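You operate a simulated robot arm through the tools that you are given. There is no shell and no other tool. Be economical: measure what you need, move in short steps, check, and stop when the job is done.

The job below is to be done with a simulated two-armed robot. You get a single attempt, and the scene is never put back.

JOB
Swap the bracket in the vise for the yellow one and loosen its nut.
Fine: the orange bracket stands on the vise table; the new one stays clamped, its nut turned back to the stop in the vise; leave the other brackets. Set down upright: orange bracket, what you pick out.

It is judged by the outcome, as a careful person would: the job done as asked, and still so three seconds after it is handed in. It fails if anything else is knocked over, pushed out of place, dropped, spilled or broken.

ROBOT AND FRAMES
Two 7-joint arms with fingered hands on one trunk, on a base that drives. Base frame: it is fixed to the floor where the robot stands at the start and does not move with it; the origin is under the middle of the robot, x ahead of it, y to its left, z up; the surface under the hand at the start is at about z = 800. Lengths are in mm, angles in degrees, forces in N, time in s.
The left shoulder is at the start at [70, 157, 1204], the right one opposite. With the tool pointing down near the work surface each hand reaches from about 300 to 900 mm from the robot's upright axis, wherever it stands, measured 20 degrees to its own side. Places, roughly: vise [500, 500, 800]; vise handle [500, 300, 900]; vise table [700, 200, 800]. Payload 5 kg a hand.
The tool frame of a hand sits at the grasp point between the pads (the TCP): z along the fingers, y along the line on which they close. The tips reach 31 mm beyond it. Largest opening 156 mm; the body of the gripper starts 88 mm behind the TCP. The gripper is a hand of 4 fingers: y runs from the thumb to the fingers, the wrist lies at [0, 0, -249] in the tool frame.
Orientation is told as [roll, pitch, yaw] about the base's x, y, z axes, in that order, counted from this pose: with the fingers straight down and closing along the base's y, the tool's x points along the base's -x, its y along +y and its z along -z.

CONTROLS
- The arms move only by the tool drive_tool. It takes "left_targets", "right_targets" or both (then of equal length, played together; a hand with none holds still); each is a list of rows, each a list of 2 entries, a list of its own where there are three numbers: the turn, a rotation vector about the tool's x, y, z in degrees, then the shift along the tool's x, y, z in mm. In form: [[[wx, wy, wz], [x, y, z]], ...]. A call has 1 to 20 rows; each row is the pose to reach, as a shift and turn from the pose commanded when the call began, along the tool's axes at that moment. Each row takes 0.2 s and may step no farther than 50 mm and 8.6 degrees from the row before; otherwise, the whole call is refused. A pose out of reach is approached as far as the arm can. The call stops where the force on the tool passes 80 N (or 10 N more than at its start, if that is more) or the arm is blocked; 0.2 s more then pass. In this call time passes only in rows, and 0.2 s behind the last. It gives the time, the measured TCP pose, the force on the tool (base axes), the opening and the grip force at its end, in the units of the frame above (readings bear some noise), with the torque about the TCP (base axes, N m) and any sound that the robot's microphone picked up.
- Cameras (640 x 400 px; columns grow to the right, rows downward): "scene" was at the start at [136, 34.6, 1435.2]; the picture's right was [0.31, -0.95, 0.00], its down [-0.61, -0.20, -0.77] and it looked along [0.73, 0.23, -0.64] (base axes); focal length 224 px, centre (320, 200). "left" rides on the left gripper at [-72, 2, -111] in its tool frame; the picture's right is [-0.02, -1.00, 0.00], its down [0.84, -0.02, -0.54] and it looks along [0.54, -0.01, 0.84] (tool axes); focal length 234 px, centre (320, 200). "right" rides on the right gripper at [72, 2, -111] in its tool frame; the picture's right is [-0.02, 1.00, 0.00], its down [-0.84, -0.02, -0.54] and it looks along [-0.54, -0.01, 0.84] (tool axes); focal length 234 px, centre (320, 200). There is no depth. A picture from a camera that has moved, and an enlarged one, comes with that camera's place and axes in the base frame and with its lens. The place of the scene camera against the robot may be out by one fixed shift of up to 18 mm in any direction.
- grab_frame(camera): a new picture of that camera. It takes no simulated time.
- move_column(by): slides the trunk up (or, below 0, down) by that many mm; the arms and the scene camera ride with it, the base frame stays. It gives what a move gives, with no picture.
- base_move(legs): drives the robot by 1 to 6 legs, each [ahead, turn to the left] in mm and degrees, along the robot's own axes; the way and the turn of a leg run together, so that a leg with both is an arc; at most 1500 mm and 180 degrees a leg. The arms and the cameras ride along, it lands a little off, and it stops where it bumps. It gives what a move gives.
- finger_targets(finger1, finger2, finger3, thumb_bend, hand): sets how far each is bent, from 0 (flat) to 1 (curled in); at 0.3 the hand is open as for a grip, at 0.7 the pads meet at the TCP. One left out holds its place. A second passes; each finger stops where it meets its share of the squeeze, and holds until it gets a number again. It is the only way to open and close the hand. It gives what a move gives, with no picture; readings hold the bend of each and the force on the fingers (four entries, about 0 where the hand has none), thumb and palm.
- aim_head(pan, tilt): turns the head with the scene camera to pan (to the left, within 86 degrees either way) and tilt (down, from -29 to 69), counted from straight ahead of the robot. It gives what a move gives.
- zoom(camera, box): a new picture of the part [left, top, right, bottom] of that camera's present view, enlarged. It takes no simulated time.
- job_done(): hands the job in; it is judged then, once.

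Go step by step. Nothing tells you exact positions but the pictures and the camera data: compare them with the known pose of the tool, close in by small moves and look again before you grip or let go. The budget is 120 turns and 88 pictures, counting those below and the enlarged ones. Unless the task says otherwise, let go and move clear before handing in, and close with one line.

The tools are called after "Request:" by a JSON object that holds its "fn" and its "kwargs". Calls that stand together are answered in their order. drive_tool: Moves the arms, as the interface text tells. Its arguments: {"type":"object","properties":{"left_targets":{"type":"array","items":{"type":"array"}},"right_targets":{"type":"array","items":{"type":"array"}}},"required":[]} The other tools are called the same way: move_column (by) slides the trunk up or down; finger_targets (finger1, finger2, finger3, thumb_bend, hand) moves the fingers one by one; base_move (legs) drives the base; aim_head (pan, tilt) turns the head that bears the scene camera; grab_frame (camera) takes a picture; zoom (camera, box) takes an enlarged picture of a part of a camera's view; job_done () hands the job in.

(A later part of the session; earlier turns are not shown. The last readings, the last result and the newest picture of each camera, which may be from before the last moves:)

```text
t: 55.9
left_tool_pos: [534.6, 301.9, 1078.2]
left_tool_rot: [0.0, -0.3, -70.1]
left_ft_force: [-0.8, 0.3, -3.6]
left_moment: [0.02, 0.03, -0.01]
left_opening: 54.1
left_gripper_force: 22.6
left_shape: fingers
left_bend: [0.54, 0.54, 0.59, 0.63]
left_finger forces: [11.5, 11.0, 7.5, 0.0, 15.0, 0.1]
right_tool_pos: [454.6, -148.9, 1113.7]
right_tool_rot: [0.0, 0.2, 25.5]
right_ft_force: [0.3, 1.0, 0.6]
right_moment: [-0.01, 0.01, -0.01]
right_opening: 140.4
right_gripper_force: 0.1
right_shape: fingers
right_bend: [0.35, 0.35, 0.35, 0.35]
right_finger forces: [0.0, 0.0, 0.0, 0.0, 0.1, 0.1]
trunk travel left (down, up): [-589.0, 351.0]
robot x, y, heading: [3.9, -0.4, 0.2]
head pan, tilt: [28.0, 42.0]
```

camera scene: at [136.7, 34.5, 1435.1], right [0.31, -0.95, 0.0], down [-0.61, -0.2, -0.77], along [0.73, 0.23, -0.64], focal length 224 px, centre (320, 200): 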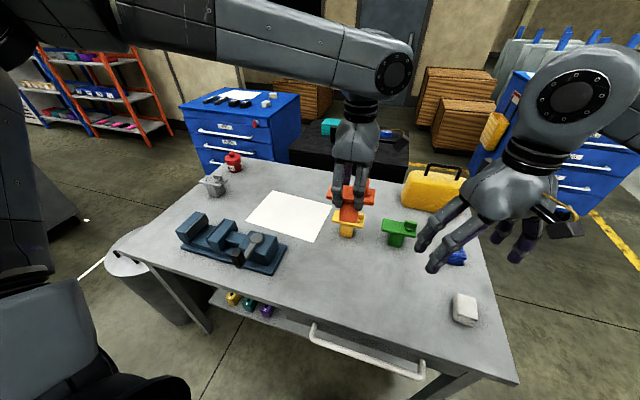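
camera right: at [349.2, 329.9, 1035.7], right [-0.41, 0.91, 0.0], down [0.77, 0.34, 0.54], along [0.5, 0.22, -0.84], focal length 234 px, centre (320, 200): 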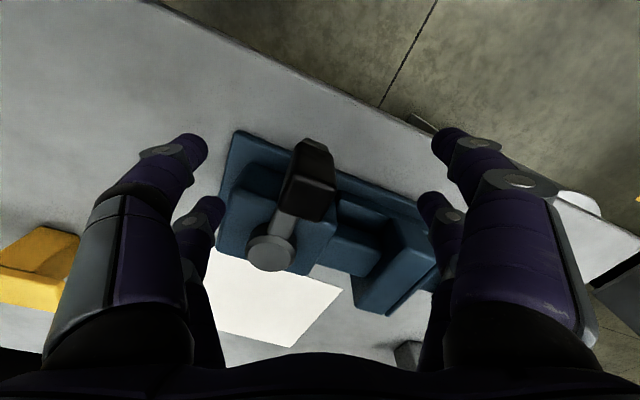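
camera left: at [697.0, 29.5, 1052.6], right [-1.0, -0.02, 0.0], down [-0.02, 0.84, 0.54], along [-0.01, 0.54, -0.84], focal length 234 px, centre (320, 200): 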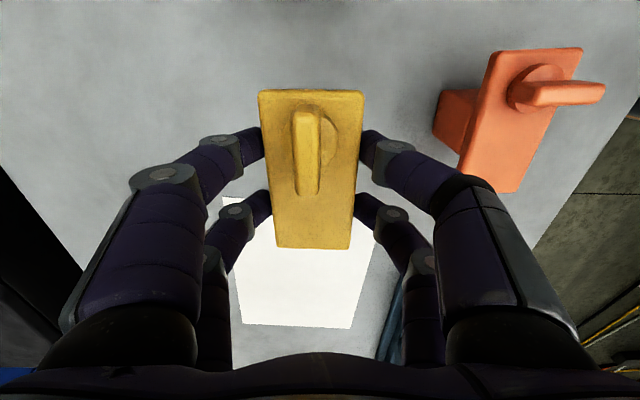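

Request:
{"fn": "drive_tool", "kwargs": {"left_targets": [[[0, 0, 3.3], [41.3, 8.3, 0]], [[0, 0, 6.6], [82.6, 16.6, 0]], [[0, 0, 9.9], [124, 24.9, 0]], [[0, 0, 13.2], [165.2, 33.1, 0]], [[0, 0, 16.5], [206.5, 41.4, 0]], [[0, 0, 19.9], [247.8, 49.7, 0]], [[0, 0, 19.9], [247.8, 49.7, 20]]]}}

Request:
{"fn": "grab_frame", "kwargs": {"camera": "left"}}

Request:
{"fn": "zoom", "kwargs": {"camera": "scene", "box": [140, 120, 380, 300]}}

```text
t: 57.5
left_tool_pos: [498.8, 552.1, 1057.7]
left_tool_rot: [-0.1, -0.1, -90.1]
left_ft_force: [0.0, -0.2, -3.3]
left_moment: [0.0, 0.06, 0.03]
left_opening: 54.2
left_gripper_force: 22.6
left_shape: fingers
left_bend: [0.54, 0.54, 0.59, 0.64]
left_finger forces: [11.4, 11.1, 7.4, 0.0, 14.9, 0.0]
right_tool_pos: [453.1, -148.5, 1111.4]
right_tool_rot: [0.0, 0.2, 25.6]
right_ft_force: [1.2, 0.5, 1.0]
right_moment: [0.01, 0.04, -0.01]
right_opening: 140.2
right_gripper_force: 0.1
right_shape: fingers
right_bend: [0.35, 0.35, 0.35, 0.35]
right_finger forces: [0.0, 0.0, 0.0, 0.0, 0.0, 0.0]
trunk travel left (down, up): [-589.0, 351.0]
robot x, y, heading: [-2.8, 0.7, 0.1]
head pan, tilt: [28.0, 42.0]
```

```text
36 pictures are left
camera left: at [501.0, 480.7, 1168.4], right [-1.0, -0.02, 0.0], down [-0.02, 0.84, 0.54], along [-0.01, 0.54, -0.84], focal length 234 px, centre (320, 200)
```

left: 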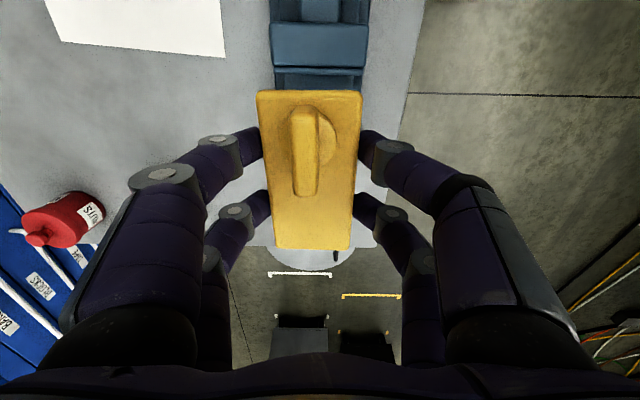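

```text
2.22 times, centred on (260, 210) of scene
camera zoom: at [130.8, 49.7, 1432.0], right [0.47, -0.88, 0.0], down [-0.59, -0.32, -0.74], along [0.65, 0.35, -0.67], focal length 498 px, centre (453, 178)
```

zoom: 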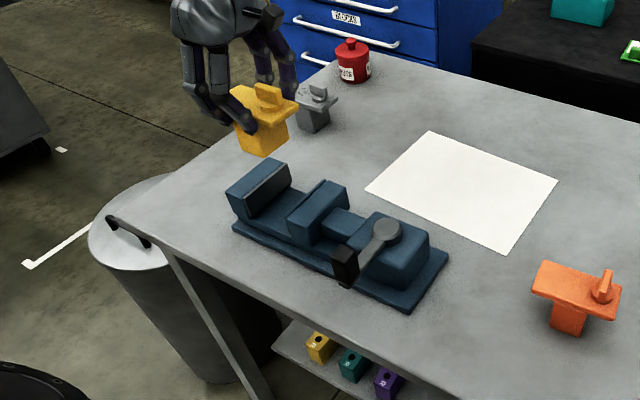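

The vise is open with ~78 mm gap; yellow hangs above it. I descend with the stem slightly clear of the fixed jaw.

Request:
{"fn": "drive_tool", "kwargs": {"left_targets": [[[0, 0, 0], [-1, 0, 35]], [[0, 0, 0], [-1, 0, 65]], [[0, 0, 0], [-1, 0, 90]], [[0, 0, 0], [-1, 0, 110]], [[0, 0, 0], [-1, 0, 122]]]}}

Request:
{"fn": "zoom", "kwargs": {"camera": "scene", "box": [190, 150, 300, 240]}}

Request:
{"fn": "zoom", "kwargs": {"camera": "left", "box": [200, 0, 440, 260]}}

```text
t: 58.7
left_tool_pos: [499.0, 550.6, 936.9]
left_tool_rot: [0.1, -0.1, -90.0]
left_ft_force: [-0.4, 0.3, -2.7]
left_moment: [0.04, 0.0, -0.01]
left_opening: 54.0
left_gripper_force: 22.0
left_shape: fingers
left_bend: [0.54, 0.54, 0.59, 0.64]
left_finger forces: [11.4, 10.9, 7.5, 0.0, 14.8, 0.1]
right_tool_pos: [452.6, -149.5, 1112.2]
right_tool_rot: [0.0, 0.1, 25.7]
right_ft_force: [0.2, 0.1, -0.1]
right_moment: [0.02, -0.01, -0.04]
right_opening: 140.4
right_gripper_force: 0.0
right_shape: fingers
right_bend: [0.35, 0.35, 0.35, 0.35]
right_finger forces: [0.0, 0.0, 0.1, 0.0, 0.1, 0.0]
trunk travel left (down, up): [-589.0, 351.0]
robot x, y, heading: [-1.5, -0.8, 0.3]
head pan, tilt: [28.0, 42.0]
```

```text
4.44 times, centred on (245, 195) of scene
camera zoom: at [129.1, 48.5, 1432.3], right [0.47, -0.88, 0.0], down [-0.59, -0.32, -0.74], along [0.65, 0.35, -0.67], focal length 996 px, centre (653, 222)
```

zoom: 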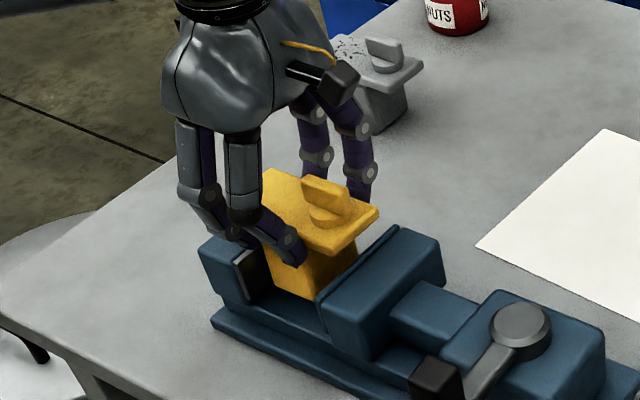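

```text
1.54 times, centred on (320, 130) of left
camera zoom: at [499.4, 477.8, 1048.3], right [-1.0, -0.02, 0.0], down [-0.02, 0.84, 0.54], along [-0.01, 0.54, -0.84], focal length 360 px, centre (320, 308)
```

zoom: 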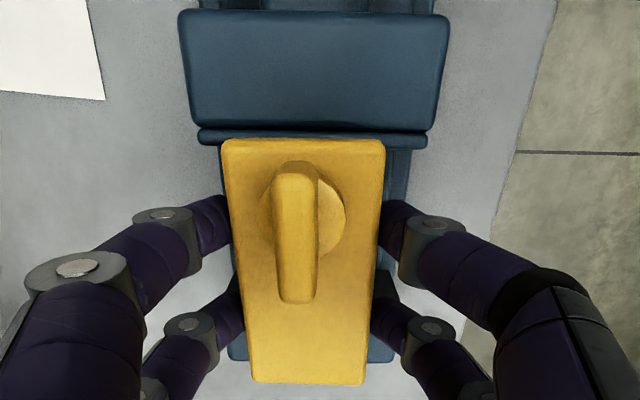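

The stem is in the gap. I lower to the floor of the vise in small steps.

Request:
{"fn": "drive_tool", "kwargs": {"left_targets": [[[0, 0, 0], [0, 0, 4]], [[0, 0, 0], [0, 0, 8]]]}}

Request:
{"fn": "drive_tool", "kwargs": {"left_targets": [[[0, 0, 0], [0, 0, 2]], [[0, 0, 0], [0, 0, 3]]]}}

```text
t: 59.3
left_tool_pos: [497.9, 551.6, 929.5]
left_tool_rot: [0.2, -0.3, -90.0]
left_ft_force: [0.0, 0.5, -3.1]
left_moment: [-0.01, 0.02, -0.02]
left_opening: 54.2
left_gripper_force: 22.2
left_shape: fingers
left_bend: [0.54, 0.54, 0.59, 0.64]
left_finger forces: [11.4, 10.9, 7.5, 0.0, 14.8, 0.0]
right_tool_pos: [452.0, -149.0, 1112.7]
right_tool_rot: [0.1, 0.1, 25.6]
right_ft_force: [0.3, -0.2, 0.6]
right_moment: [0.0, -0.03, 0.01]
right_opening: 140.8
right_gripper_force: 0.1
right_shape: fingers
right_bend: [0.35, 0.35, 0.35, 0.35]
right_finger forces: [0.0, 0.0, 0.0, 0.0, 0.0, 0.0]
trunk travel left (down, up): [-589.0, 351.0]
robot x, y, heading: [-1.1, -0.8, -0.1]
head pan, tilt: [28.0, 42.0]
```

```text
t: 59.9
left_tool_pos: [496.6, 551.6, 926.5]
left_tool_rot: [0.0, -0.1, -89.9]
left_ft_force: [0.7, 0.4, -2.9]
left_moment: [0.0, 0.03, 0.02]
left_opening: 54.0
left_gripper_force: 21.4
left_shape: fingers
left_bend: [0.54, 0.54, 0.59, 0.64]
left_finger forces: [11.4, 11.0, 7.5, 0.0, 14.8, 0.0]
right_tool_pos: [453.1, -149.4, 1113.0]
right_tool_rot: [0.0, 0.1, 25.6]
right_ft_force: [-0.4, -0.3, -0.6]
right_moment: [-0.03, -0.02, 0.02]
right_opening: 140.3
right_gripper_force: 0.0
right_shape: fingers
right_bend: [0.35, 0.35, 0.35, 0.35]
right_finger forces: [0.1, 0.1, 0.0, 0.0, 0.0, 0.1]
trunk travel left (down, up): [-589.0, 351.0]
robot x, y, heading: [-3.9, -2.6, 0.3]
head pan, tilt: [28.0, 42.0]
```

Request:
{"fn": "drive_tool", "kwargs": {"left_targets": [[[0, 0, 0], [0, 0, 2]], [[0, 0, 0], [0, 0, 3]]]}}

Request:
{"fn": "drive_tool", "kwargs": {"left_targets": [[[0, 0, 0], [0, 0, 2]], [[0, 0, 0], [0, 0, 3]]]}}

```text
t: 60.5
left_tool_pos: [496.2, 552.0, 925.8]
left_tool_rot: [0.3, -0.1, -89.9]
left_ft_force: [-0.5, 1.5, 9.7]
left_moment: [0.4, 0.4, -0.01]
left_opening: 54.1
left_gripper_force: 30.2
left_shape: fingers
left_bend: [0.54, 0.54, 0.59, 0.64]
left_finger forces: [11.9, 11.9, 21.8, 0.0, 14.5, 0.1]
right_tool_pos: [451.8, -149.7, 1113.3]
right_tool_rot: [0.0, 0.1, 25.6]
right_ft_force: [-0.8, 0.1, 0.5]
right_moment: [-0.01, 0.04, -0.03]
right_opening: 140.5
right_gripper_force: 0.0
right_shape: fingers
right_bend: [0.35, 0.35, 0.35, 0.35]
right_finger forces: [0.0, 0.0, 0.1, 0.0, 0.0, 0.0]
trunk travel left (down, up): [-589.0, 351.0]
robot x, y, heading: [-0.1, -0.2, 0.3]
head pan, tilt: [28.0, 42.0]
```

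```text
t: 61.1
left_tool_pos: [494.9, 550.2, 922.1]
left_tool_rot: [0.3, 0.0, -90.0]
left_ft_force: [-4.5, 3.8, 17.4]
left_moment: [0.1, -0.31, 0.02]
left_opening: 53.7
left_gripper_force: 24.8
left_shape: fingers
left_bend: [0.54, 0.54, 0.59, 0.64]
left_finger forces: [11.0, 11.6, 9.4, 0.0, 18.2, 0.0]
right_tool_pos: [451.1, -150.4, 1113.6]
right_tool_rot: [0.1, 0.0, 25.6]
right_ft_force: [-0.1, -0.1, -0.2]
right_moment: [0.03, -0.01, 0.01]
right_opening: 140.5
right_gripper_force: 0.1
right_shape: fingers
right_bend: [0.35, 0.35, 0.35, 0.35]
right_finger forces: [0.0, 0.1, 0.1, 0.0, 0.1, 0.1]
trunk travel left (down, up): [-589.0, 351.0]
robot x, y, heading: [0.7, -1.1, 0.0]
head pan, tilt: [28.0, 42.0]
```

Yellow is seated on the vise floor, held by the left hand. I ease the load slightly and bring the right hand back towards the handle post, which should be near (409,350).

Request:
{"fn": "drive_tool", "kwargs": {"left_targets": [[[0, 0, 0], [0, 0, -1.5]], [[0, 0, 0], [0, 0, -3]]]}}

Request:
{"fn": "drive_tool", "kwargs": {"right_targets": [[[0, 0, 2.5], [-18, 40.6, 6]], [[0, 0, 5], [-36, 81.2, 12]], [[0, 0, 7.5], [-54, 121.8, 18]], [[0, 0, 10], [-72, 162.4, 24]], [[0, 0, 12.5], [-90, 203, 30]], [[0, 0, 15], [-108, 243.7, 36]], [[0, 0, 17.5], [-126, 284, 42]], [[0, 0, 20], [-144, 325, 48]], [[0, 0, 22.6], [-161.8, 365.5, 53]], [[0, 0, 22.6], [-167, 400, 76]], [[0, 0, 22.6], [-172, 435, 100]], [[0, 0, 22.6], [-177, 469, 123]]]}}

Request:
{"fn": "grab_frame", "kwargs": {"camera": "right"}}

```text
t: 61.7
left_tool_pos: [495.6, 550.0, 922.5]
left_tool_rot: [0.3, -0.1, -90.0]
left_ft_force: [-2.4, 4.7, 12.5]
left_moment: [0.16, -0.36, 0.09]
left_opening: 54.0
left_gripper_force: 24.7
left_shape: fingers
left_bend: [0.54, 0.54, 0.59, 0.64]
left_finger forces: [11.4, 12.0, 9.1, 0.1, 17.1, 0.1]
right_tool_pos: [450.3, -150.4, 1114.0]
right_tool_rot: [0.1, 0.1, 25.5]
right_ft_force: [0.3, 0.5, -0.4]
right_moment: [0.04, 0.0, -0.02]
right_opening: 140.2
right_gripper_force: 0.2
right_shape: fingers
right_bend: [0.35, 0.35, 0.35, 0.35]
right_finger forces: [0.1, 0.1, 0.0, 0.0, 0.0, 0.0]
trunk travel left (down, up): [-589.0, 351.0]
robot x, y, heading: [-3.1, -3.2, 0.0]
head pan, tilt: [28.0, 42.0]
```

```text
t: 64.3
left_tool_pos: [496.4, 549.7, 922.8]
left_tool_rot: [0.4, -0.2, -90.1]
left_ft_force: [-0.6, -3.4, 8.1]
left_moment: [-0.04, -0.32, -0.13]
left_opening: 54.0
left_gripper_force: 23.6
left_shape: fingers
left_bend: [0.54, 0.54, 0.59, 0.64]
left_finger forces: [11.4, 12.0, 8.1, 0.0, 16.4, 0.0]
right_tool_pos: [408.9, 346.9, 991.1]
right_tool_rot: [0.0, 0.1, 3.0]
right_ft_force: [-0.4, -0.6, 0.5]
right_moment: [-0.04, 0.01, -0.02]
right_opening: 140.7
right_gripper_force: 0.1
right_shape: fingers
right_bend: [0.35, 0.35, 0.35, 0.35]
right_finger forces: [0.1, 0.0, 0.1, 0.1, 0.0, 0.0]
trunk travel left (down, up): [-589.0, 351.0]
robot x, y, heading: [-2.9, 2.5, 0.2]
head pan, tilt: [28.0, 42.0]
```

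```text
32 pictures are left
camera right: at [336.5, 345.2, 1102.8], right [-0.03, 1.0, 0.0], down [0.84, 0.02, 0.54], along [0.54, 0.02, -0.84], focal length 234 px, centre (320, 200)
```

right: 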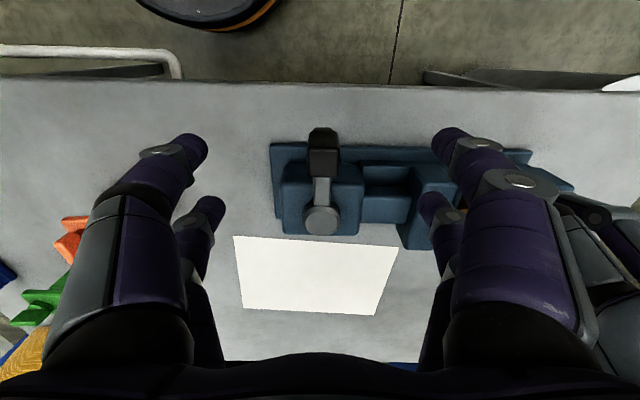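

Post at (410,352). I descend over it and grip it.

Request:
{"fn": "drive_tool", "kwargs": {"right_targets": [[[0, 0, 0], [-1, 4, 35]], [[0, 0, 0], [-1, 5, 66]]]}}

Request:
{"fn": "finger_targets", "kwargs": {"hand": "right", "finger1": 0.7, "finger2": 0.7, "finger3": 0.7, "thumb_bend": 0.7}}

Request:
{"fn": "grab_frame", "kwargs": {"camera": "right"}}

```text
t: 64.9
left_tool_pos: [495.9, 549.8, 924.7]
left_tool_rot: [0.3, -0.1, -90.1]
left_ft_force: [-1.0, 0.2, 9.3]
left_moment: [0.01, -0.22, -0.01]
left_opening: 53.9
left_gripper_force: 23.5
left_shape: fingers
left_bend: [0.54, 0.54, 0.59, 0.64]
left_finger forces: [11.4, 11.6, 8.5, 0.0, 16.5, 0.0]
right_tool_pos: [408.2, 351.3, 926.1]
right_tool_rot: [0.0, 0.1, 2.9]
right_ft_force: [-0.7, 0.3, 0.4]
right_moment: [0.01, 0.04, -0.01]
right_opening: 140.4
right_gripper_force: 0.1
right_shape: fingers
right_bend: [0.35, 0.35, 0.35, 0.35]
right_finger forces: [0.1, 0.1, 0.1, 0.0, 0.0, 0.1]
trunk travel left (down, up): [-589.0, 351.0]
robot x, y, heading: [2.3, -2.3, 0.2]
head pan, tilt: [28.0, 42.0]
```

```text
t: 65.9
left_tool_pos: [497.2, 549.3, 923.5]
left_tool_rot: [0.1, -0.1, -89.9]
left_ft_force: [-2.6, -0.7, 10.8]
left_moment: [0.04, -0.18, -0.03]
left_opening: 53.8
left_gripper_force: 23.6
left_shape: fingers
left_bend: [0.54, 0.54, 0.59, 0.64]
left_finger forces: [11.0, 11.4, 8.8, 0.0, 16.9, 0.0]
right_tool_pos: [409.4, 350.9, 926.8]
right_tool_rot: [0.0, 0.1, 3.0]
right_ft_force: [5.5, 1.1, -2.0]
right_moment: [-0.01, -0.13, 0.03]
right_opening: 4.8
right_gripper_force: 3.5
right_shape: fingers
right_bend: [0.7, 0.67, 0.68, 0.7]
right_finger forces: [0.0, 3.4, 3.0, 0.0, 0.1, 0.0]
trunk travel left (down, up): [-589.0, 351.0]
robot x, y, heading: [3.0, 4.2, 0.3]
head pan, tilt: [28.0, 42.0]
```

```text
31 pictures are left
camera right: at [337.2, 349.6, 1037.3], right [-0.03, 1.0, 0.0], down [0.84, 0.02, 0.54], along [0.54, 0.02, -0.84], focal length 234 px, centre (320, 200)
```

right: 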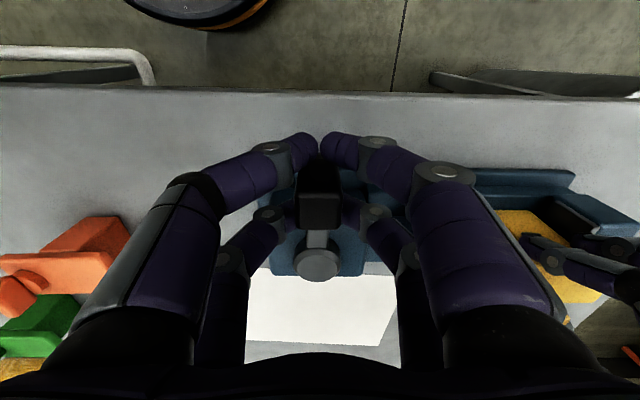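

The post sits between the two finger rows, so I open a bit, shift outward so the inner row bears on the post, then swing the lever counterclockwise.

Request:
{"fn": "finger_targets", "kwargs": {"hand": "right", "finger1": 0.59, "finger2": 0.59, "finger3": 0.59, "thumb_bend": 0.59}}

Request:
{"fn": "drive_tool", "kwargs": {"right_targets": [[[0, 0, 0], [18, 1, 0]]]}}

Request:
{"fn": "drive_tool", "kwargs": {"right_targets": [[[0, 0, 0], [0.6, -11, 0]], [[0, 0, -5], [-1.4, -26.6, 0]], [[0, 0, -13], [-5.4, -41.7, 0]], [[0, 0, -21], [-11.7, -56.3, 0]], [[0, 0, -29], [-19.8, -69.7, 0]], [[0, 0, -37], [-29.7, -81.9, 0]], [[0, 0, -45], [-41.2, -92.5, 0]], [[0, 0, -53], [-54.1, -101.6, 0]]]}}

Request:
{"fn": "grab_frame", "kwargs": {"camera": "right"}}

Request:
{"fn": "zoom", "kwargs": {"camera": "left", "box": [200, 0, 440, 260]}}

```text
t: 66.9
left_tool_pos: [496.0, 549.2, 923.5]
left_tool_rot: [0.2, -0.1, -90.0]
left_ft_force: [-0.1, 0.4, 9.1]
left_moment: [0.05, -0.25, -0.02]
left_opening: 54.3
left_gripper_force: 23.3
left_shape: fingers
left_bend: [0.54, 0.54, 0.59, 0.64]
left_finger forces: [11.5, 11.6, 8.4, 0.0, 16.1, 0.1]
right_tool_pos: [407.3, 352.2, 926.7]
right_tool_rot: [0.0, 0.1, 2.9]
right_ft_force: [0.2, -0.1, -0.3]
right_moment: [-0.01, -0.04, 0.04]
right_opening: 44.9
right_gripper_force: 0.1
right_shape: fingers
right_bend: [0.59, 0.59, 0.59, 0.59]
right_finger forces: [0.0, 0.0, 0.1, 0.0, 0.0, 0.0]
trunk travel left (down, up): [-589.0, 351.0]
robot x, y, heading: [-1.8, 1.0, 0.2]
head pan, tilt: [28.0, 42.0]
```

```text
t: 67.3
left_tool_pos: [496.2, 550.2, 923.0]
left_tool_rot: [0.2, -0.1, -89.9]
left_ft_force: [-0.1, -0.3, 8.5]
left_moment: [0.03, -0.34, -0.01]
left_opening: 54.0
left_gripper_force: 23.4
left_shape: fingers
left_bend: [0.54, 0.54, 0.59, 0.64]
left_finger forces: [11.5, 11.7, 8.4, 0.1, 16.1, 0.0]
right_tool_pos: [389.8, 352.3, 925.8]
right_tool_rot: [0.0, 0.0, 3.0]
right_ft_force: [0.3, -0.4, -0.5]
right_moment: [-0.01, -0.02, -0.01]
right_opening: 44.8
right_gripper_force: 0.1
right_shape: fingers
right_bend: [0.59, 0.59, 0.59, 0.59]
right_finger forces: [0.1, 0.0, 0.0, 0.0, 0.1, 0.0]
trunk travel left (down, up): [-589.0, 351.0]
robot x, y, heading: [-2.5, 1.8, -0.0]
head pan, tilt: [28.0, 42.0]
```

```text
t: 69.1
left_tool_pos: [496.5, 551.9, 922.6]
left_tool_rot: [0.1, 0.0, -89.9]
left_ft_force: [0.5, 4.9, 8.9]
left_moment: [0.23, -0.38, 1.51]
left_opening: 53.9
left_gripper_force: 51.0
left_shape: fingers
left_bend: [0.54, 0.54, 0.59, 0.64]
left_finger forces: [40.8, 17.2, 25.5, 0.0, 20.0, 0.0]
right_tool_pos: [450.7, 256.5, 926.5]
right_tool_rot: [0.2, 0.0, 56.3]
right_ft_force: [-2.2, 0.5, 1.1]
right_moment: [-0.02, 0.07, 0.03]
right_opening: 44.8
right_gripper_force: 0.5
right_shape: fingers
right_bend: [0.59, 0.57, 0.59, 0.59]
right_finger forces: [0.0, 1.7, 0.0, 0.0, 0.0, 0.0]
trunk travel left (down, up): [-589.0, 351.0]
robot x, y, heading: [2.0, -1.2, 0.1]
head pan, tilt: [28.0, 42.0]
```

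```text
30 pictures are left
camera right: at [409.5, 196.6, 1036.8], right [-0.82, 0.58, 0.0], down [0.48, 0.69, 0.54], along [0.31, 0.44, -0.84], focal length 234 px, centre (320, 200)
```

right: 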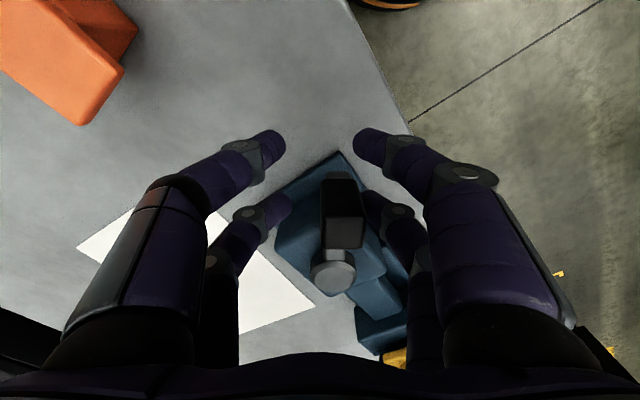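

```text
1.54 times, centred on (320, 130) of left
camera zoom: at [497.1, 478.9, 1034.4], right [-1.0, -0.03, 0.0], down [-0.02, 0.84, 0.54], along [-0.01, 0.54, -0.84], focal length 360 px, centre (320, 308)
```

zoom: 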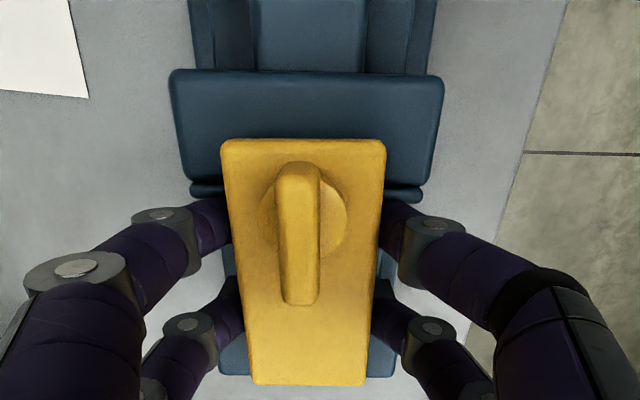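

The closing jaw is pressing on the left hand's fingertips (finger 1 at 41 N). I back the lever off a little.

Request:
{"fn": "drive_tool", "kwargs": {"right_targets": [[[0, 0, 4], [-2, 17, 0]], [[0, 0, 8], [-4, 34, 0]], [[0, 0, 12], [-6.4, 50.7, 0]]]}}

Request:
{"fn": "finger_targets", "kwargs": {"hand": "left", "finger1": 0.5, "finger2": 0.5, "finger3": 0.5, "thumb_bend": 0.5}}

Request:
{"fn": "zoom", "kwargs": {"camera": "left", "box": [200, 0, 440, 260]}}

Request:
{"fn": "zoom", "kwargs": {"camera": "scene", "box": [190, 150, 300, 240]}}

```text
t: 69.9
left_tool_pos: [495.7, 552.4, 923.6]
left_tool_rot: [0.2, 0.0, -90.1]
left_ft_force: [-1.3, 9.5, 10.3]
left_moment: [0.48, -0.12, 1.14]
left_opening: 54.1
left_gripper_force: 39.0
left_shape: fingers
left_bend: [0.54, 0.54, 0.59, 0.64]
left_finger forces: [31.2, 11.5, 17.3, 0.0, 18.0, 0.1]
right_tool_pos: [412.5, 289.5, 924.7]
right_tool_rot: [0.0, 0.1, 43.9]
right_ft_force: [1.0, -1.5, -0.5]
right_moment: [-0.03, -0.07, -0.02]
right_opening: 45.0
right_gripper_force: 0.8
right_shape: fingers
right_bend: [0.59, 0.59, 0.57, 0.59]
right_finger forces: [0.1, 0.0, 1.6, 0.0, 0.0, 0.1]
trunk travel left (down, up): [-589.0, 351.0]
robot x, y, heading: [-0.5, 1.2, 0.1]
head pan, tilt: [28.0, 42.0]
```

```text
t: 70.9
left_tool_pos: [496.4, 551.8, 923.6]
left_tool_rot: [0.1, -0.1, -90.1]
left_ft_force: [1.0, 10.8, 11.3]
left_moment: [0.29, -0.27, 1.05]
left_opening: 73.0
left_gripper_force: 16.1
left_shape: fingers
left_bend: [0.54, 0.51, 0.55, 0.5]
left_finger forces: [21.2, 1.1, 10.0, 0.0, 0.0, 0.1]
right_tool_pos: [412.5, 288.1, 925.3]
right_tool_rot: [0.0, 0.2, 44.0]
right_ft_force: [0.5, -1.5, -0.7]
right_moment: [-0.06, -0.02, -0.03]
right_opening: 44.9
right_gripper_force: 0.8
right_shape: fingers
right_bend: [0.59, 0.59, 0.58, 0.59]
right_finger forces: [0.0, 0.0, 1.4, 0.0, 0.1, 0.0]
trunk travel left (down, up): [-589.0, 351.0]
robot x, y, heading: [-1.5, 1.6, 0.2]
head pan, tilt: [28.0, 42.0]
```

```text
1.54 times, centred on (320, 130) of left
camera zoom: at [497.2, 478.8, 1034.3], right [-1.0, -0.02, 0.0], down [-0.02, 0.84, 0.54], along [-0.01, 0.54, -0.84], focal length 360 px, centre (320, 308)
```

zoom: 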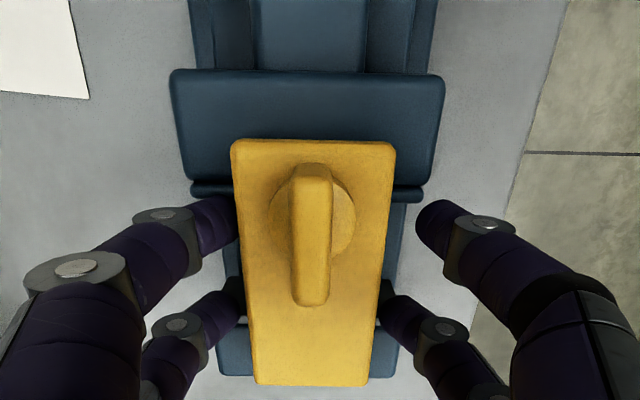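

```text
4.44 times, centred on (245, 195) of scene
camera zoom: at [127.9, 48.6, 1432.4], right [0.47, -0.88, 0.0], down [-0.59, -0.32, -0.74], along [0.66, 0.35, -0.67], focal length 996 px, centre (653, 222)
```

zoom: 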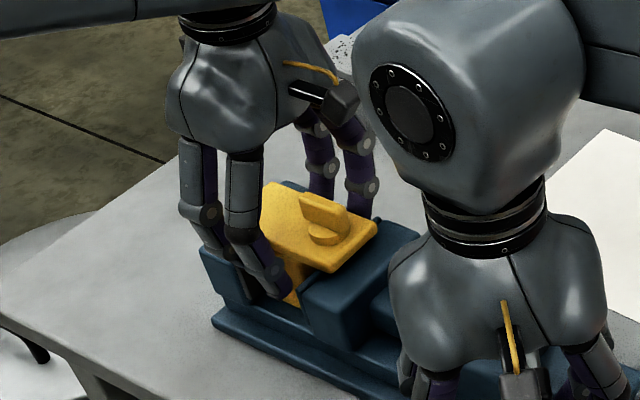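

Still pinched, so I open the jaw further.

Request:
{"fn": "drive_tool", "kwargs": {"right_targets": [[[0, 0, 5], [-5, 14, 0]], [[0, 0, 10], [-10, 29, 0]], [[0, 0, 16], [-14.7, 43.3, 0]]]}}

Request:
{"fn": "zoom", "kwargs": {"camera": "left", "box": [200, 0, 440, 260]}}

```text
t: 71.7
left_tool_pos: [497.3, 548.3, 920.7]
left_tool_rot: [0.0, -0.3, -90.2]
left_ft_force: [-0.7, 0.8, 2.1]
left_moment: [-0.05, 0.04, 0.01]
left_opening: 77.7
left_gripper_force: 0.7
left_shape: fingers
left_bend: [0.51, 0.5, 0.5, 0.5]
left_finger forces: [1.4, 0.1, 0.0, 0.0, 0.0, 0.1]
right_tool_pos: [393.8, 331.2, 925.3]
right_tool_rot: [0.0, 0.1, 27.9]
right_ft_force: [0.9, -2.8, 0.7]
right_moment: [-0.11, -0.07, -0.04]
right_opening: 45.1
right_gripper_force: 1.0
right_shape: fingers
right_bend: [0.59, 0.59, 0.57, 0.59]
right_finger forces: [0.1, 0.1, 1.9, 0.1, 0.1, 0.0]
trunk travel left (down, up): [-589.0, 351.0]
robot x, y, heading: [0.6, 1.6, 0.0]
head pan, tilt: [28.0, 42.0]
```

```text
1.54 times, centred on (320, 130) of left
camera zoom: at [497.5, 476.9, 1032.5], right [-1.0, -0.02, 0.0], down [-0.02, 0.84, 0.54], along [-0.01, 0.54, -0.84], focal length 360 px, centre (320, 308)
```

zoom: 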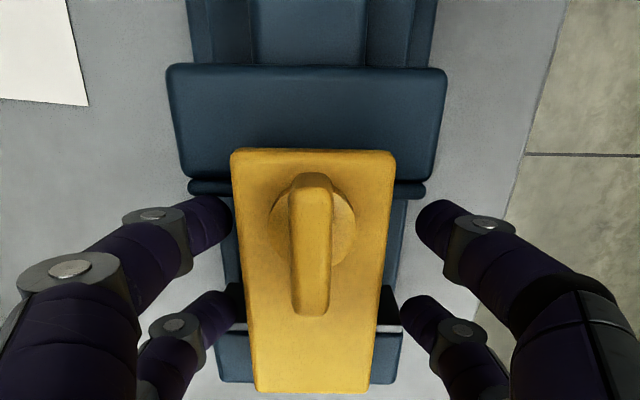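

Free now; the bracket stands straight in the vise. I raise the left hand 9 mm as a loose guard above the jaws and close the lever again.

Request:
{"fn": "drive_tool", "kwargs": {"left_targets": [[[0, 0, 0], [0, 0, -5]], [[0, 0, 0], [3, 0, -10]]]}}

Request:
{"fn": "drive_tool", "kwargs": {"right_targets": [[[0, 0, 0], [4.4, -23.7, 0]], [[0, 0, 0], [4.6, -35.6, 0]], [[0, 0, -4], [3, -51.2, 0]], [[0, 0, -12], [-0.9, -66.4, 0]], [[0, 0, -20], [-6.9, -80.9, 0]], [[0, 0, -28], [-14.7, -94.5, 0]], [[0, 0, -36], [-24.4, -106.9, 0]]]}}

Request:
{"fn": "grab_frame", "kwargs": {"camera": "right"}}

Request:
{"fn": "zoom", "kwargs": {"camera": "left", "box": [200, 0, 440, 260]}}

```text
t: 72.3
left_tool_pos: [496.7, 552.8, 931.5]
left_tool_rot: [0.2, -0.3, -89.9]
left_ft_force: [0.3, -0.7, 0.2]
left_moment: [0.02, -0.02, 0.01]
left_opening: 80.1
left_gripper_force: 0.1
left_shape: fingers
left_bend: [0.5, 0.5, 0.5, 0.5]
left_finger forces: [0.1, 0.1, 0.0, 0.1, 0.1, 0.0]
right_tool_pos: [393.0, 331.2, 925.6]
right_tool_rot: [0.0, 0.1, 28.0]
right_ft_force: [0.7, -1.9, 0.9]
right_moment: [-0.09, -0.05, -0.06]
right_opening: 44.9
right_gripper_force: 0.7
right_shape: fingers
right_bend: [0.59, 0.59, 0.58, 0.59]
right_finger forces: [0.0, 0.1, 1.6, 0.0, 0.0, 0.1]
trunk travel left (down, up): [-589.0, 351.0]
robot x, y, heading: [2.0, -1.3, 0.3]
head pan, tilt: [28.0, 42.0]
```

```text
t: 73.9
left_tool_pos: [497.9, 553.3, 932.6]
left_tool_rot: [0.1, -0.2, -89.9]
left_ft_force: [0.4, -0.4, -0.2]
left_moment: [-0.01, 0.02, -0.02]
left_opening: 80.6
left_gripper_force: 0.0
left_shape: fingers
left_bend: [0.5, 0.5, 0.5, 0.5]
left_finger forces: [0.1, 0.1, 0.0, 0.1, 0.1, 0.1]
right_tool_pos: [464.2, 248.7, 925.3]
right_tool_rot: [0.1, 0.0, 64.1]
right_ft_force: [-2.4, 0.2, 0.3]
right_moment: [0.0, 0.05, 0.07]
right_opening: 44.8
right_gripper_force: 0.5
right_shape: fingers
right_bend: [0.59, 0.57, 0.59, 0.59]
right_finger forces: [0.0, 1.7, 0.1, 0.0, 0.0, 0.0]
trunk travel left (down, up): [-589.0, 351.0]
robot x, y, heading: [1.3, -1.5, 0.1]
head pan, tilt: [28.0, 42.0]
```

```text
25 pictures are left
camera right: at [431.7, 184.4, 1035.7], right [-0.89, 0.46, 0.0], down [0.39, 0.75, 0.54], along [0.25, 0.48, -0.84], focal length 234 px, centre (320, 200)
```

right: 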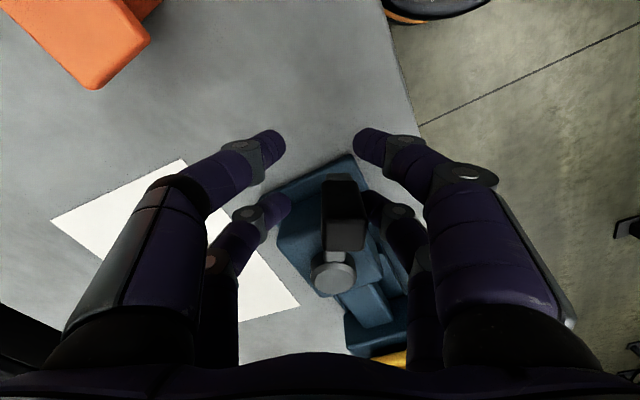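

```text
1.54 times, centred on (320, 130) of left
camera zoom: at [498.0, 480.6, 1043.9], right [-1.0, -0.02, 0.0], down [-0.02, 0.84, 0.54], along [-0.01, 0.54, -0.84], focal length 360 px, centre (320, 308)
```

zoom: 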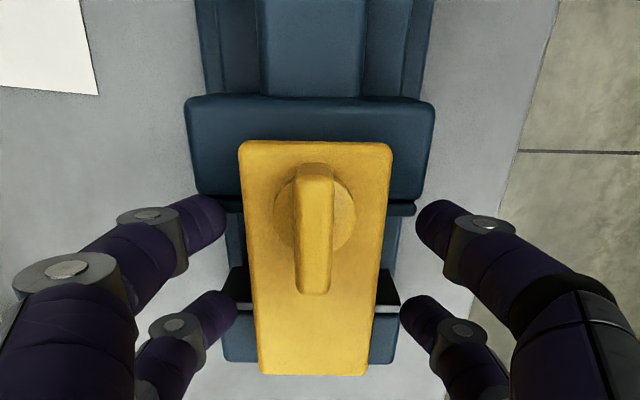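

Request:
{"fn": "drive_tool", "kwargs": {"right_targets": [[[0, 0, -8], [-2.8, -15.4, 0]], [[0, 0, -16], [-7.7, -30.4, 0]]]}}

Request:
{"fn": "grab_frame", "kwargs": {"camera": "right"}}

Request:
{"fn": "zoom", "kwargs": {"camera": "left", "box": [200, 0, 440, 260]}}

```text
t: 74.5
left_tool_pos: [497.5, 553.3, 933.1]
left_tool_rot: [0.2, -0.2, -89.9]
left_ft_force: [-0.4, 0.4, -0.7]
left_moment: [-0.01, -0.01, 0.01]
left_opening: 80.3
left_gripper_force: 0.1
left_shape: fingers
left_bend: [0.5, 0.5, 0.5, 0.5]
left_finger forces: [0.0, 0.1, 0.1, 0.1, 0.0, 0.0]
right_tool_pos: [497.4, 243.3, 925.0]
right_tool_rot: [0.1, 0.0, 80.2]
right_ft_force: [-1.1, 0.7, 0.3]
right_moment: [-0.01, 0.09, 0.05]
right_opening: 45.0
right_gripper_force: 1.5
right_shape: fingers
right_bend: [0.59, 0.57, 0.59, 0.59]
right_finger forces: [0.0, 1.4, 0.0, 0.0, 0.0, 0.0]
trunk travel left (down, up): [-589.0, 351.0]
robot x, y, heading: [-3.0, -1.5, 0.2]
head pan, tilt: [28.0, 42.0]
```

```text
23 pictures are left
camera right: at [483.2, 172.4, 1036.6], right [-0.98, 0.19, 0.0], down [0.16, 0.82, 0.54], along [0.1, 0.53, -0.84], focal length 234 px, centre (320, 200)
```

right: 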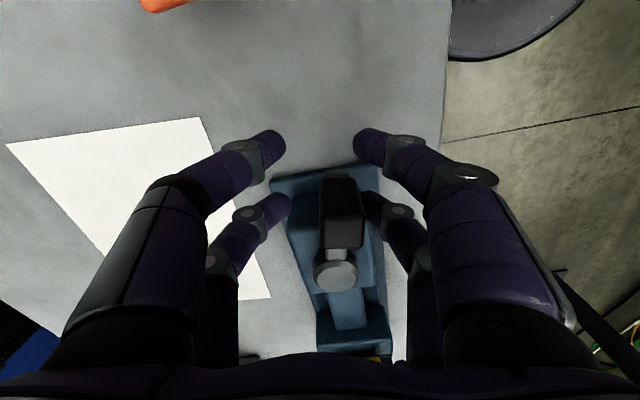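

```text
1.54 times, centred on (320, 130) of left
camera zoom: at [498.0, 481.0, 1043.7], right [-1.0, -0.02, 0.0], down [-0.02, 0.84, 0.54], along [-0.01, 0.54, -0.84], focal length 360 px, centre (320, 308)
```

zoom: 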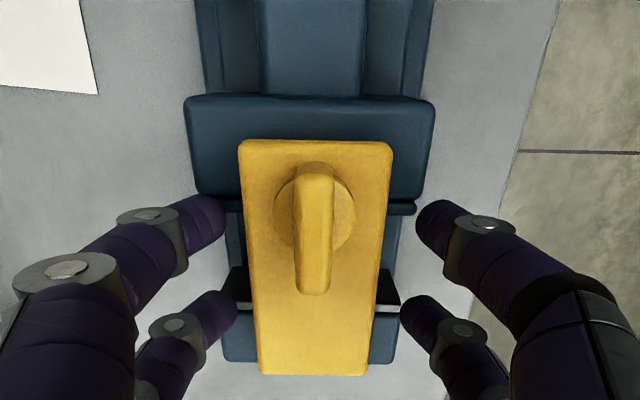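

The jaw is at the stem (pad y≈532, plate edge at y≈500, same as orange had). I push the lever on to its stop.

Request:
{"fn": "drive_tool", "kwargs": {"right_targets": [[[0, 0, -3], [-2, -6, 0]], [[0, 0, -6], [-2.5, -12, 0]], [[0, 0, -8], [-3, -18, 0]]]}}

Request:
{"fn": "zoom", "kwargs": {"camera": "right", "box": [220, 120, 420, 380]}}

```text
t: 75.3
left_tool_pos: [496.2, 554.6, 933.2]
left_tool_rot: [0.2, -0.3, -90.0]
left_ft_force: [0.1, -0.8, -0.2]
left_moment: [-0.04, -0.01, 0.02]
left_opening: 80.1
left_gripper_force: 0.0
left_shape: fingers
left_bend: [0.5, 0.5, 0.5, 0.5]
left_finger forces: [0.0, 0.0, 0.0, 0.0, 0.0, 0.0]
right_tool_pos: [512.5, 243.9, 924.7]
right_tool_rot: [0.2, -0.2, 88.1]
right_ft_force: [-8.3, 6.7, 6.6]
right_moment: [0.33, 0.43, -0.05]
right_opening: 45.0
right_gripper_force: 4.2
right_shape: fingers
right_bend: [0.59, 0.51, 0.59, 0.59]
right_finger forces: [0.1, 9.5, 0.0, 0.0, 0.0, 0.0]
trunk travel left (down, up): [-589.0, 351.0]
robot x, y, heading: [2.1, 0.1, 0.0]
head pan, tilt: [28.0, 42.0]
```

```text
1.54 times, centred on (320, 250) of right
camera zoom: at [508.9, 172.1, 1035.5], right [-1.0, 0.06, 0.0], down [0.05, 0.84, 0.55], along [0.03, 0.55, -0.84], focal length 360 px, centre (320, 123)
```

zoom: 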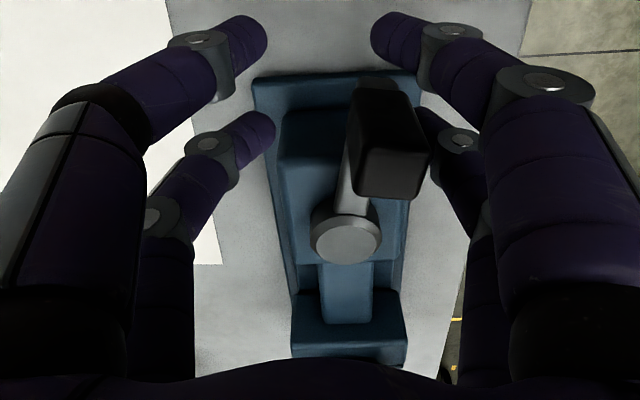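

The lever is back at its original clamped position and resists. I let go, move the right hand away, and lift the left hand off to look at the nut.

Request:
{"fn": "finger_targets", "kwargs": {"hand": "right", "finger1": 0.35, "finger2": 0.35, "finger3": 0.35, "thumb_bend": 0.35}}

Request:
{"fn": "drive_tool", "kwargs": {"right_targets": [[[0, 0, 0], [0, 0, -40]], [[0, 0, 0], [0, 0, -80]], [[0, 0, 0], [0, 0, -120]], [[0, 0, 0], [40, 0, -140]], [[0, 0, 0], [85, 0, -140]], [[0, 0, 0], [130, 0, -140]], [[0, 0, 0], [175, 0, -140]], [[0, 0, 0], [220, 0, -140]]], "left_targets": [[[0, 0, 0], [0, 0, -20]], [[0, 0, 0], [0, 0, -50]], [[0, 0, 0], [0, 0, -75]], [[0, 0, 0], [-10, 2, -75]], [[0, 0, 0], [-20, 2, -75]], [[0, 0, 0], [-29, 2, -75]], [[0, 0, 0], [-29, 2, -75]], [[0, 0, 0], [-29, 2, -75]]]}}

Request:
{"fn": "grab_frame", "kwargs": {"camera": "left"}}

Request:
{"fn": "zoom", "kwargs": {"camera": "scene", "box": [170, 130, 330, 270]}}

```text
t: 76.3
left_tool_pos: [497.0, 552.3, 932.3]
left_tool_rot: [0.1, -0.2, -90.0]
left_ft_force: [-0.1, -0.1, -0.5]
left_moment: [0.01, -0.01, 0.02]
left_opening: 80.5
left_gripper_force: 0.1
left_shape: fingers
left_bend: [0.5, 0.5, 0.5, 0.5]
left_finger forces: [0.1, 0.0, 0.0, 0.0, 0.1, 0.1]
right_tool_pos: [514.8, 242.1, 924.5]
right_tool_rot: [0.1, 0.0, 88.0]
right_ft_force: [-0.2, -0.4, 0.1]
right_moment: [0.01, 0.01, 0.02]
right_opening: 140.1
right_gripper_force: 0.0
right_shape: fingers
right_bend: [0.35, 0.35, 0.35, 0.35]
right_finger forces: [0.0, 0.2, 0.0, 0.1, 0.0, 0.0]
trunk travel left (down, up): [-589.0, 351.0]
robot x, y, heading: [2.7, 0.3, 0.4]
head pan, tilt: [28.0, 42.0]
```

```text
t: 78.1
left_tool_pos: [498.6, 522.7, 1010.2]
left_tool_rot: [0.2, 0.0, -90.1]
left_ft_force: [-0.2, -0.7, 0.4]
left_moment: [0.05, 0.0, 0.01]
left_opening: 80.3
left_gripper_force: 0.1
left_shape: fingers
left_bend: [0.5, 0.5, 0.5, 0.5]
left_finger forces: [0.0, 0.0, 0.0, 0.0, 0.1, 0.1]
right_tool_pos: [503.1, 19.6, 1063.3]
right_tool_rot: [0.0, -0.1, 88.1]
right_ft_force: [-0.4, -0.9, 0.3]
right_moment: [0.07, -0.01, 0.0]
right_opening: 140.2
right_gripper_force: 0.1
right_shape: fingers
right_bend: [0.35, 0.35, 0.35, 0.35]
right_finger forces: [0.0, 0.0, 0.0, 0.0, 0.0, 0.0]
trunk travel left (down, up): [-589.0, 351.0]
robot x, y, heading: [1.2, 2.9, 0.3]
head pan, tilt: [28.0, 42.0]
```

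```text
20 pictures are left
camera left: at [499.0, 449.8, 1120.5], right [-1.0, -0.02, 0.0], down [-0.02, 0.84, 0.54], along [-0.01, 0.54, -0.84], focal length 234 px, centre (320, 200)
```

left: 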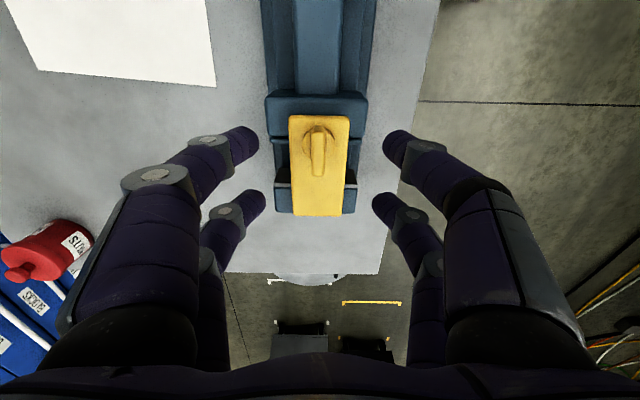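

```text
2.86 times, centred on (250, 200) of scene
camera zoom: at [128.3, 45.4, 1432.5], right [0.47, -0.88, 0.0], down [-0.59, -0.31, -0.74], along [0.66, 0.35, -0.67], focal length 640 px, centre (520, 200)
```

zoom: 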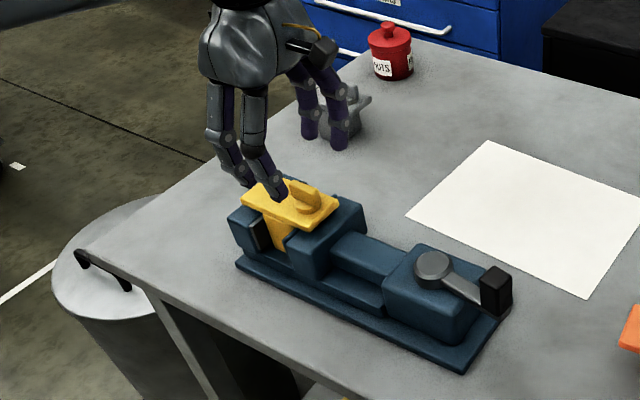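

Request:
{"fn": "zoom", "kwargs": {"camera": "left", "box": [270, 100, 370, 225]}}

```text
3.20 times, centred on (320, 162) of left
camera zoom: at [499.0, 449.8, 1120.5], right [-1.0, -0.02, 0.0], down [-0.02, 0.84, 0.54], along [-0.01, 0.54, -0.84], focal length 749 px, centre (320, 320)
```

zoom: 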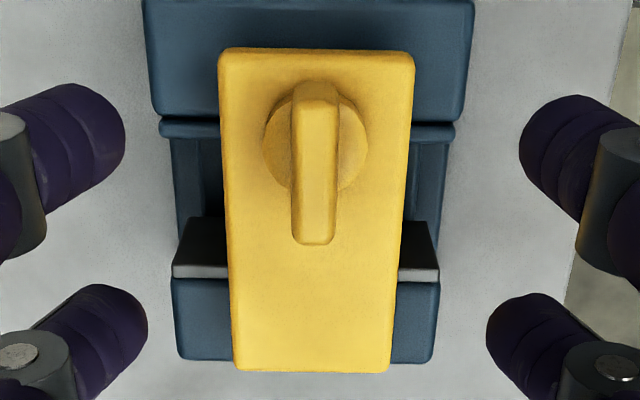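

Nut axis is about (499,524), wing along y, ~41 long, top z≈933. I lower the left hand around the wing and close on it.

Request:
{"fn": "drive_tool", "kwargs": {"left_targets": [[[0, 0, 0], [0, 0, 30]], [[0, 0, 0], [1, 0, 60]]]}}

Request:
{"fn": "finger_targets", "kwargs": {"hand": "left", "finger1": 0.75, "finger2": 0.75, "finger3": 0.75, "thumb_bend": 0.75}}

Request:
{"fn": "zoom", "kwargs": {"camera": "left", "box": [200, 60, 440, 280]}}

```text
t: 78.7
left_tool_pos: [500.3, 525.7, 948.5]
left_tool_rot: [0.0, -0.1, -90.0]
left_ft_force: [0.3, -0.4, -0.6]
left_moment: [0.04, 0.02, 0.01]
left_opening: 80.6
left_gripper_force: 0.0
left_shape: fingers
left_bend: [0.5, 0.5, 0.5, 0.5]
left_finger forces: [0.1, 0.0, 0.1, 0.0, 0.0, 0.0]
right_tool_pos: [505.0, 21.1, 1062.7]
right_tool_rot: [0.2, 0.0, 88.0]
right_ft_force: [0.0, 0.9, 0.2]
right_moment: [-0.01, 0.01, 0.01]
right_opening: 140.5
right_gripper_force: 0.0
right_shape: fingers
right_bend: [0.35, 0.35, 0.35, 0.35]
right_finger forces: [0.0, 0.1, 0.0, 0.0, 0.1, 0.1]
trunk travel left (down, up): [-589.0, 351.0]
robot x, y, heading: [-1.8, 1.0, 0.4]
head pan, tilt: [28.0, 42.0]
```

```text
t: 79.7
left_tool_pos: [499.5, 525.8, 947.2]
left_tool_rot: [0.0, -0.3, -90.0]
left_ft_force: [-5.1, -0.8, -8.5]
left_moment: [-0.06, 0.14, -0.04]
left_opening: 10.3
left_gripper_force: 15.6
left_shape: fingers
left_bend: [0.71, 0.71, 0.71, 0.68]
left_finger forces: [7.3, 5.8, 6.4, 0.0, 11.7, 0.0]
right_tool_pos: [503.3, 21.9, 1064.4]
right_tool_rot: [0.2, 0.1, 88.0]
right_ft_force: [0.8, 1.0, 0.1]
right_moment: [0.0, -0.01, 0.01]
right_opening: 140.5
right_gripper_force: 0.0
right_shape: fingers
right_bend: [0.35, 0.35, 0.35, 0.35]
right_finger forces: [0.1, 0.0, 0.0, 0.0, 0.1, 0.0]
trunk travel left (down, up): [-589.0, 351.0]
robot x, y, heading: [0.1, -1.8, 0.3]
head pan, tilt: [28.0, 42.0]
```

```text
1.82 times, centred on (320, 170) of left
camera zoom: at [501.1, 453.5, 1058.9], right [-1.0, -0.02, 0.0], down [-0.02, 0.84, 0.54], along [-0.01, 0.54, -0.84], focal length 426 px, centre (320, 254)
```

zoom: 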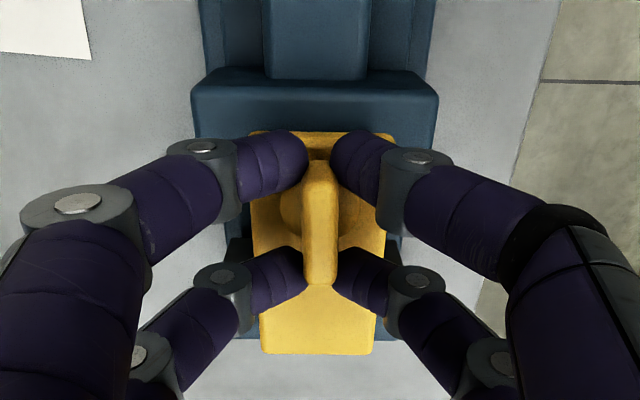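

All four fingers hold the wing ends. I turn counterclockwise by 32° and check.

Request:
{"fn": "drive_tool", "kwargs": {"left_targets": [[[0, 0, -8], [0, 0, 0]], [[0, 0, -16], [-1, 0, 0]], [[0, 0, -24], [-1, 0, 0]], [[0, 0, -32], [-1, 0, 0]]]}}

Request:
{"fn": "zoom", "kwargs": {"camera": "left", "box": [200, 60, 440, 280]}}

```text
t: 80.7
left_tool_pos: [498.7, 525.8, 947.7]
left_tool_rot: [-0.1, -0.1, -57.8]
left_ft_force: [-3.7, -1.8, -6.6]
left_moment: [-0.08, 0.06, -0.04]
left_opening: 10.7
left_gripper_force: 16.4
left_shape: fingers
left_bend: [0.71, 0.71, 0.71, 0.68]
left_finger forces: [7.4, 6.5, 6.8, 0.0, 11.4, 0.0]
right_tool_pos: [504.8, 23.3, 1063.5]
right_tool_rot: [0.3, 0.0, 87.9]
right_ft_force: [-0.4, 0.2, -0.3]
right_moment: [-0.02, -0.02, -0.03]
right_opening: 140.4
right_gripper_force: 0.2
right_shape: fingers
right_bend: [0.35, 0.35, 0.35, 0.35]
right_finger forces: [0.0, 0.0, 0.0, 0.0, 0.0, 0.0]
trunk travel left (down, up): [-589.0, 351.0]
robot x, y, heading: [-0.8, -0.2, -0.0]
head pan, tilt: [28.0, 42.0]
```

```text
1.82 times, centred on (320, 170) of left
camera zoom: at [538.5, 465.0, 1058.9], right [-0.83, -0.55, 0.0], down [-0.46, 0.7, 0.54], along [-0.3, 0.45, -0.84], focal length 426 px, centre (320, 254)
```

zoom: 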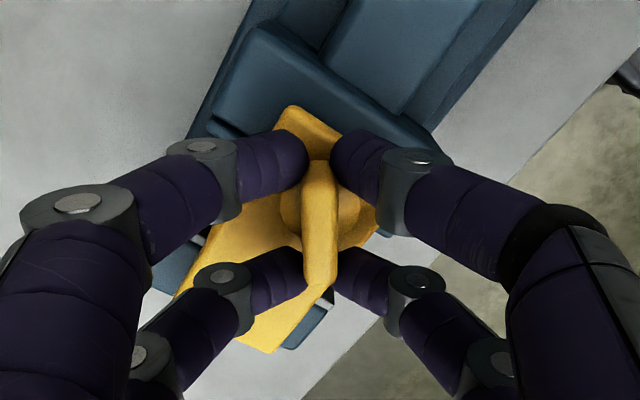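

The nut turns easily while the bracket stays clamped. Continuing, watching the torque for the stop.

Request:
{"fn": "drive_tool", "kwargs": {"left_targets": [[[0, 0, -8], [0, 0, 0]], [[0, 0, -16], [0, 0, 0]], [[0, 0, -24], [0, 0, 0]], [[0, 0, -32], [0, 0, 0]], [[0, 0, -40], [0, 0, 0]]]}}

Request:
{"fn": "drive_tool", "kwargs": {"left_targets": [[[0, 0, -8], [0, 0, 0]], [[0, 0, -16], [0, 0, 0]], [[0, 0, -24], [0, 0, 0]]]}}

Request:
{"fn": "zoom", "kwargs": {"camera": "left", "box": [200, 60, 440, 280]}}

```text
t: 81.9
left_tool_pos: [499.0, 524.5, 947.4]
left_tool_rot: [-0.3, -0.1, -17.9]
left_ft_force: [-2.8, -3.0, -6.5]
left_moment: [-0.1, 0.09, -0.06]
left_opening: 10.7
left_gripper_force: 16.2
left_shape: fingers
left_bend: [0.71, 0.72, 0.71, 0.68]
left_finger forces: [7.7, 7.0, 7.1, 0.0, 11.3, 0.0]
right_tool_pos: [504.5, 23.7, 1063.4]
right_tool_rot: [0.2, 0.0, 88.0]
right_ft_force: [-0.1, -0.2, 0.5]
right_moment: [-0.01, 0.02, -0.02]
right_opening: 140.2
right_gripper_force: 0.0
right_shape: fingers
right_bend: [0.35, 0.35, 0.35, 0.35]
right_finger forces: [0.1, 0.0, 0.0, 0.1, 0.0, 0.1]
trunk travel left (down, up): [-589.0, 351.0]
robot x, y, heading: [-4.2, -1.1, 0.4]
head pan, tilt: [28.0, 42.0]
```

```text
t: 82.7
left_tool_pos: [499.6, 524.6, 947.6]
left_tool_rot: [-0.1, -0.1, 6.1]
left_ft_force: [-2.8, -4.4, -2.5]
left_moment: [-0.13, 0.03, -0.33]
left_opening: 10.6
left_gripper_force: 17.8
left_shape: fingers
left_bend: [0.72, 0.72, 0.72, 0.67]
left_finger forces: [5.8, 9.1, 5.5, 0.0, 14.3, 0.0]
right_tool_pos: [505.1, 21.0, 1062.8]
right_tool_rot: [0.2, 0.0, 88.0]
right_ft_force: [-0.4, 0.2, 0.1]
right_moment: [-0.02, 0.02, 0.01]
right_opening: 140.5
right_gripper_force: 0.1
right_shape: fingers
right_bend: [0.35, 0.35, 0.35, 0.35]
right_finger forces: [0.0, 0.1, 0.0, 0.1, 0.0, 0.0]
trunk travel left (down, up): [-589.0, 351.0]
robot x, y, heading: [1.1, 0.8, 0.2]
head pan, tilt: [28.0, 42.0]
```

```text
1.82 times, centred on (320, 170) of left
camera zoom: at [570.1, 533.1, 1058.7], right [0.13, -0.99, 0.0], down [-0.83, -0.11, 0.54], along [-0.54, -0.07, -0.84], focal length 426 px, centre (320, 254)
```

zoom: 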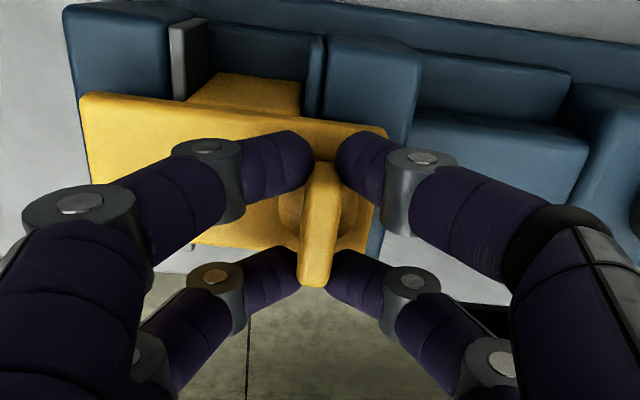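

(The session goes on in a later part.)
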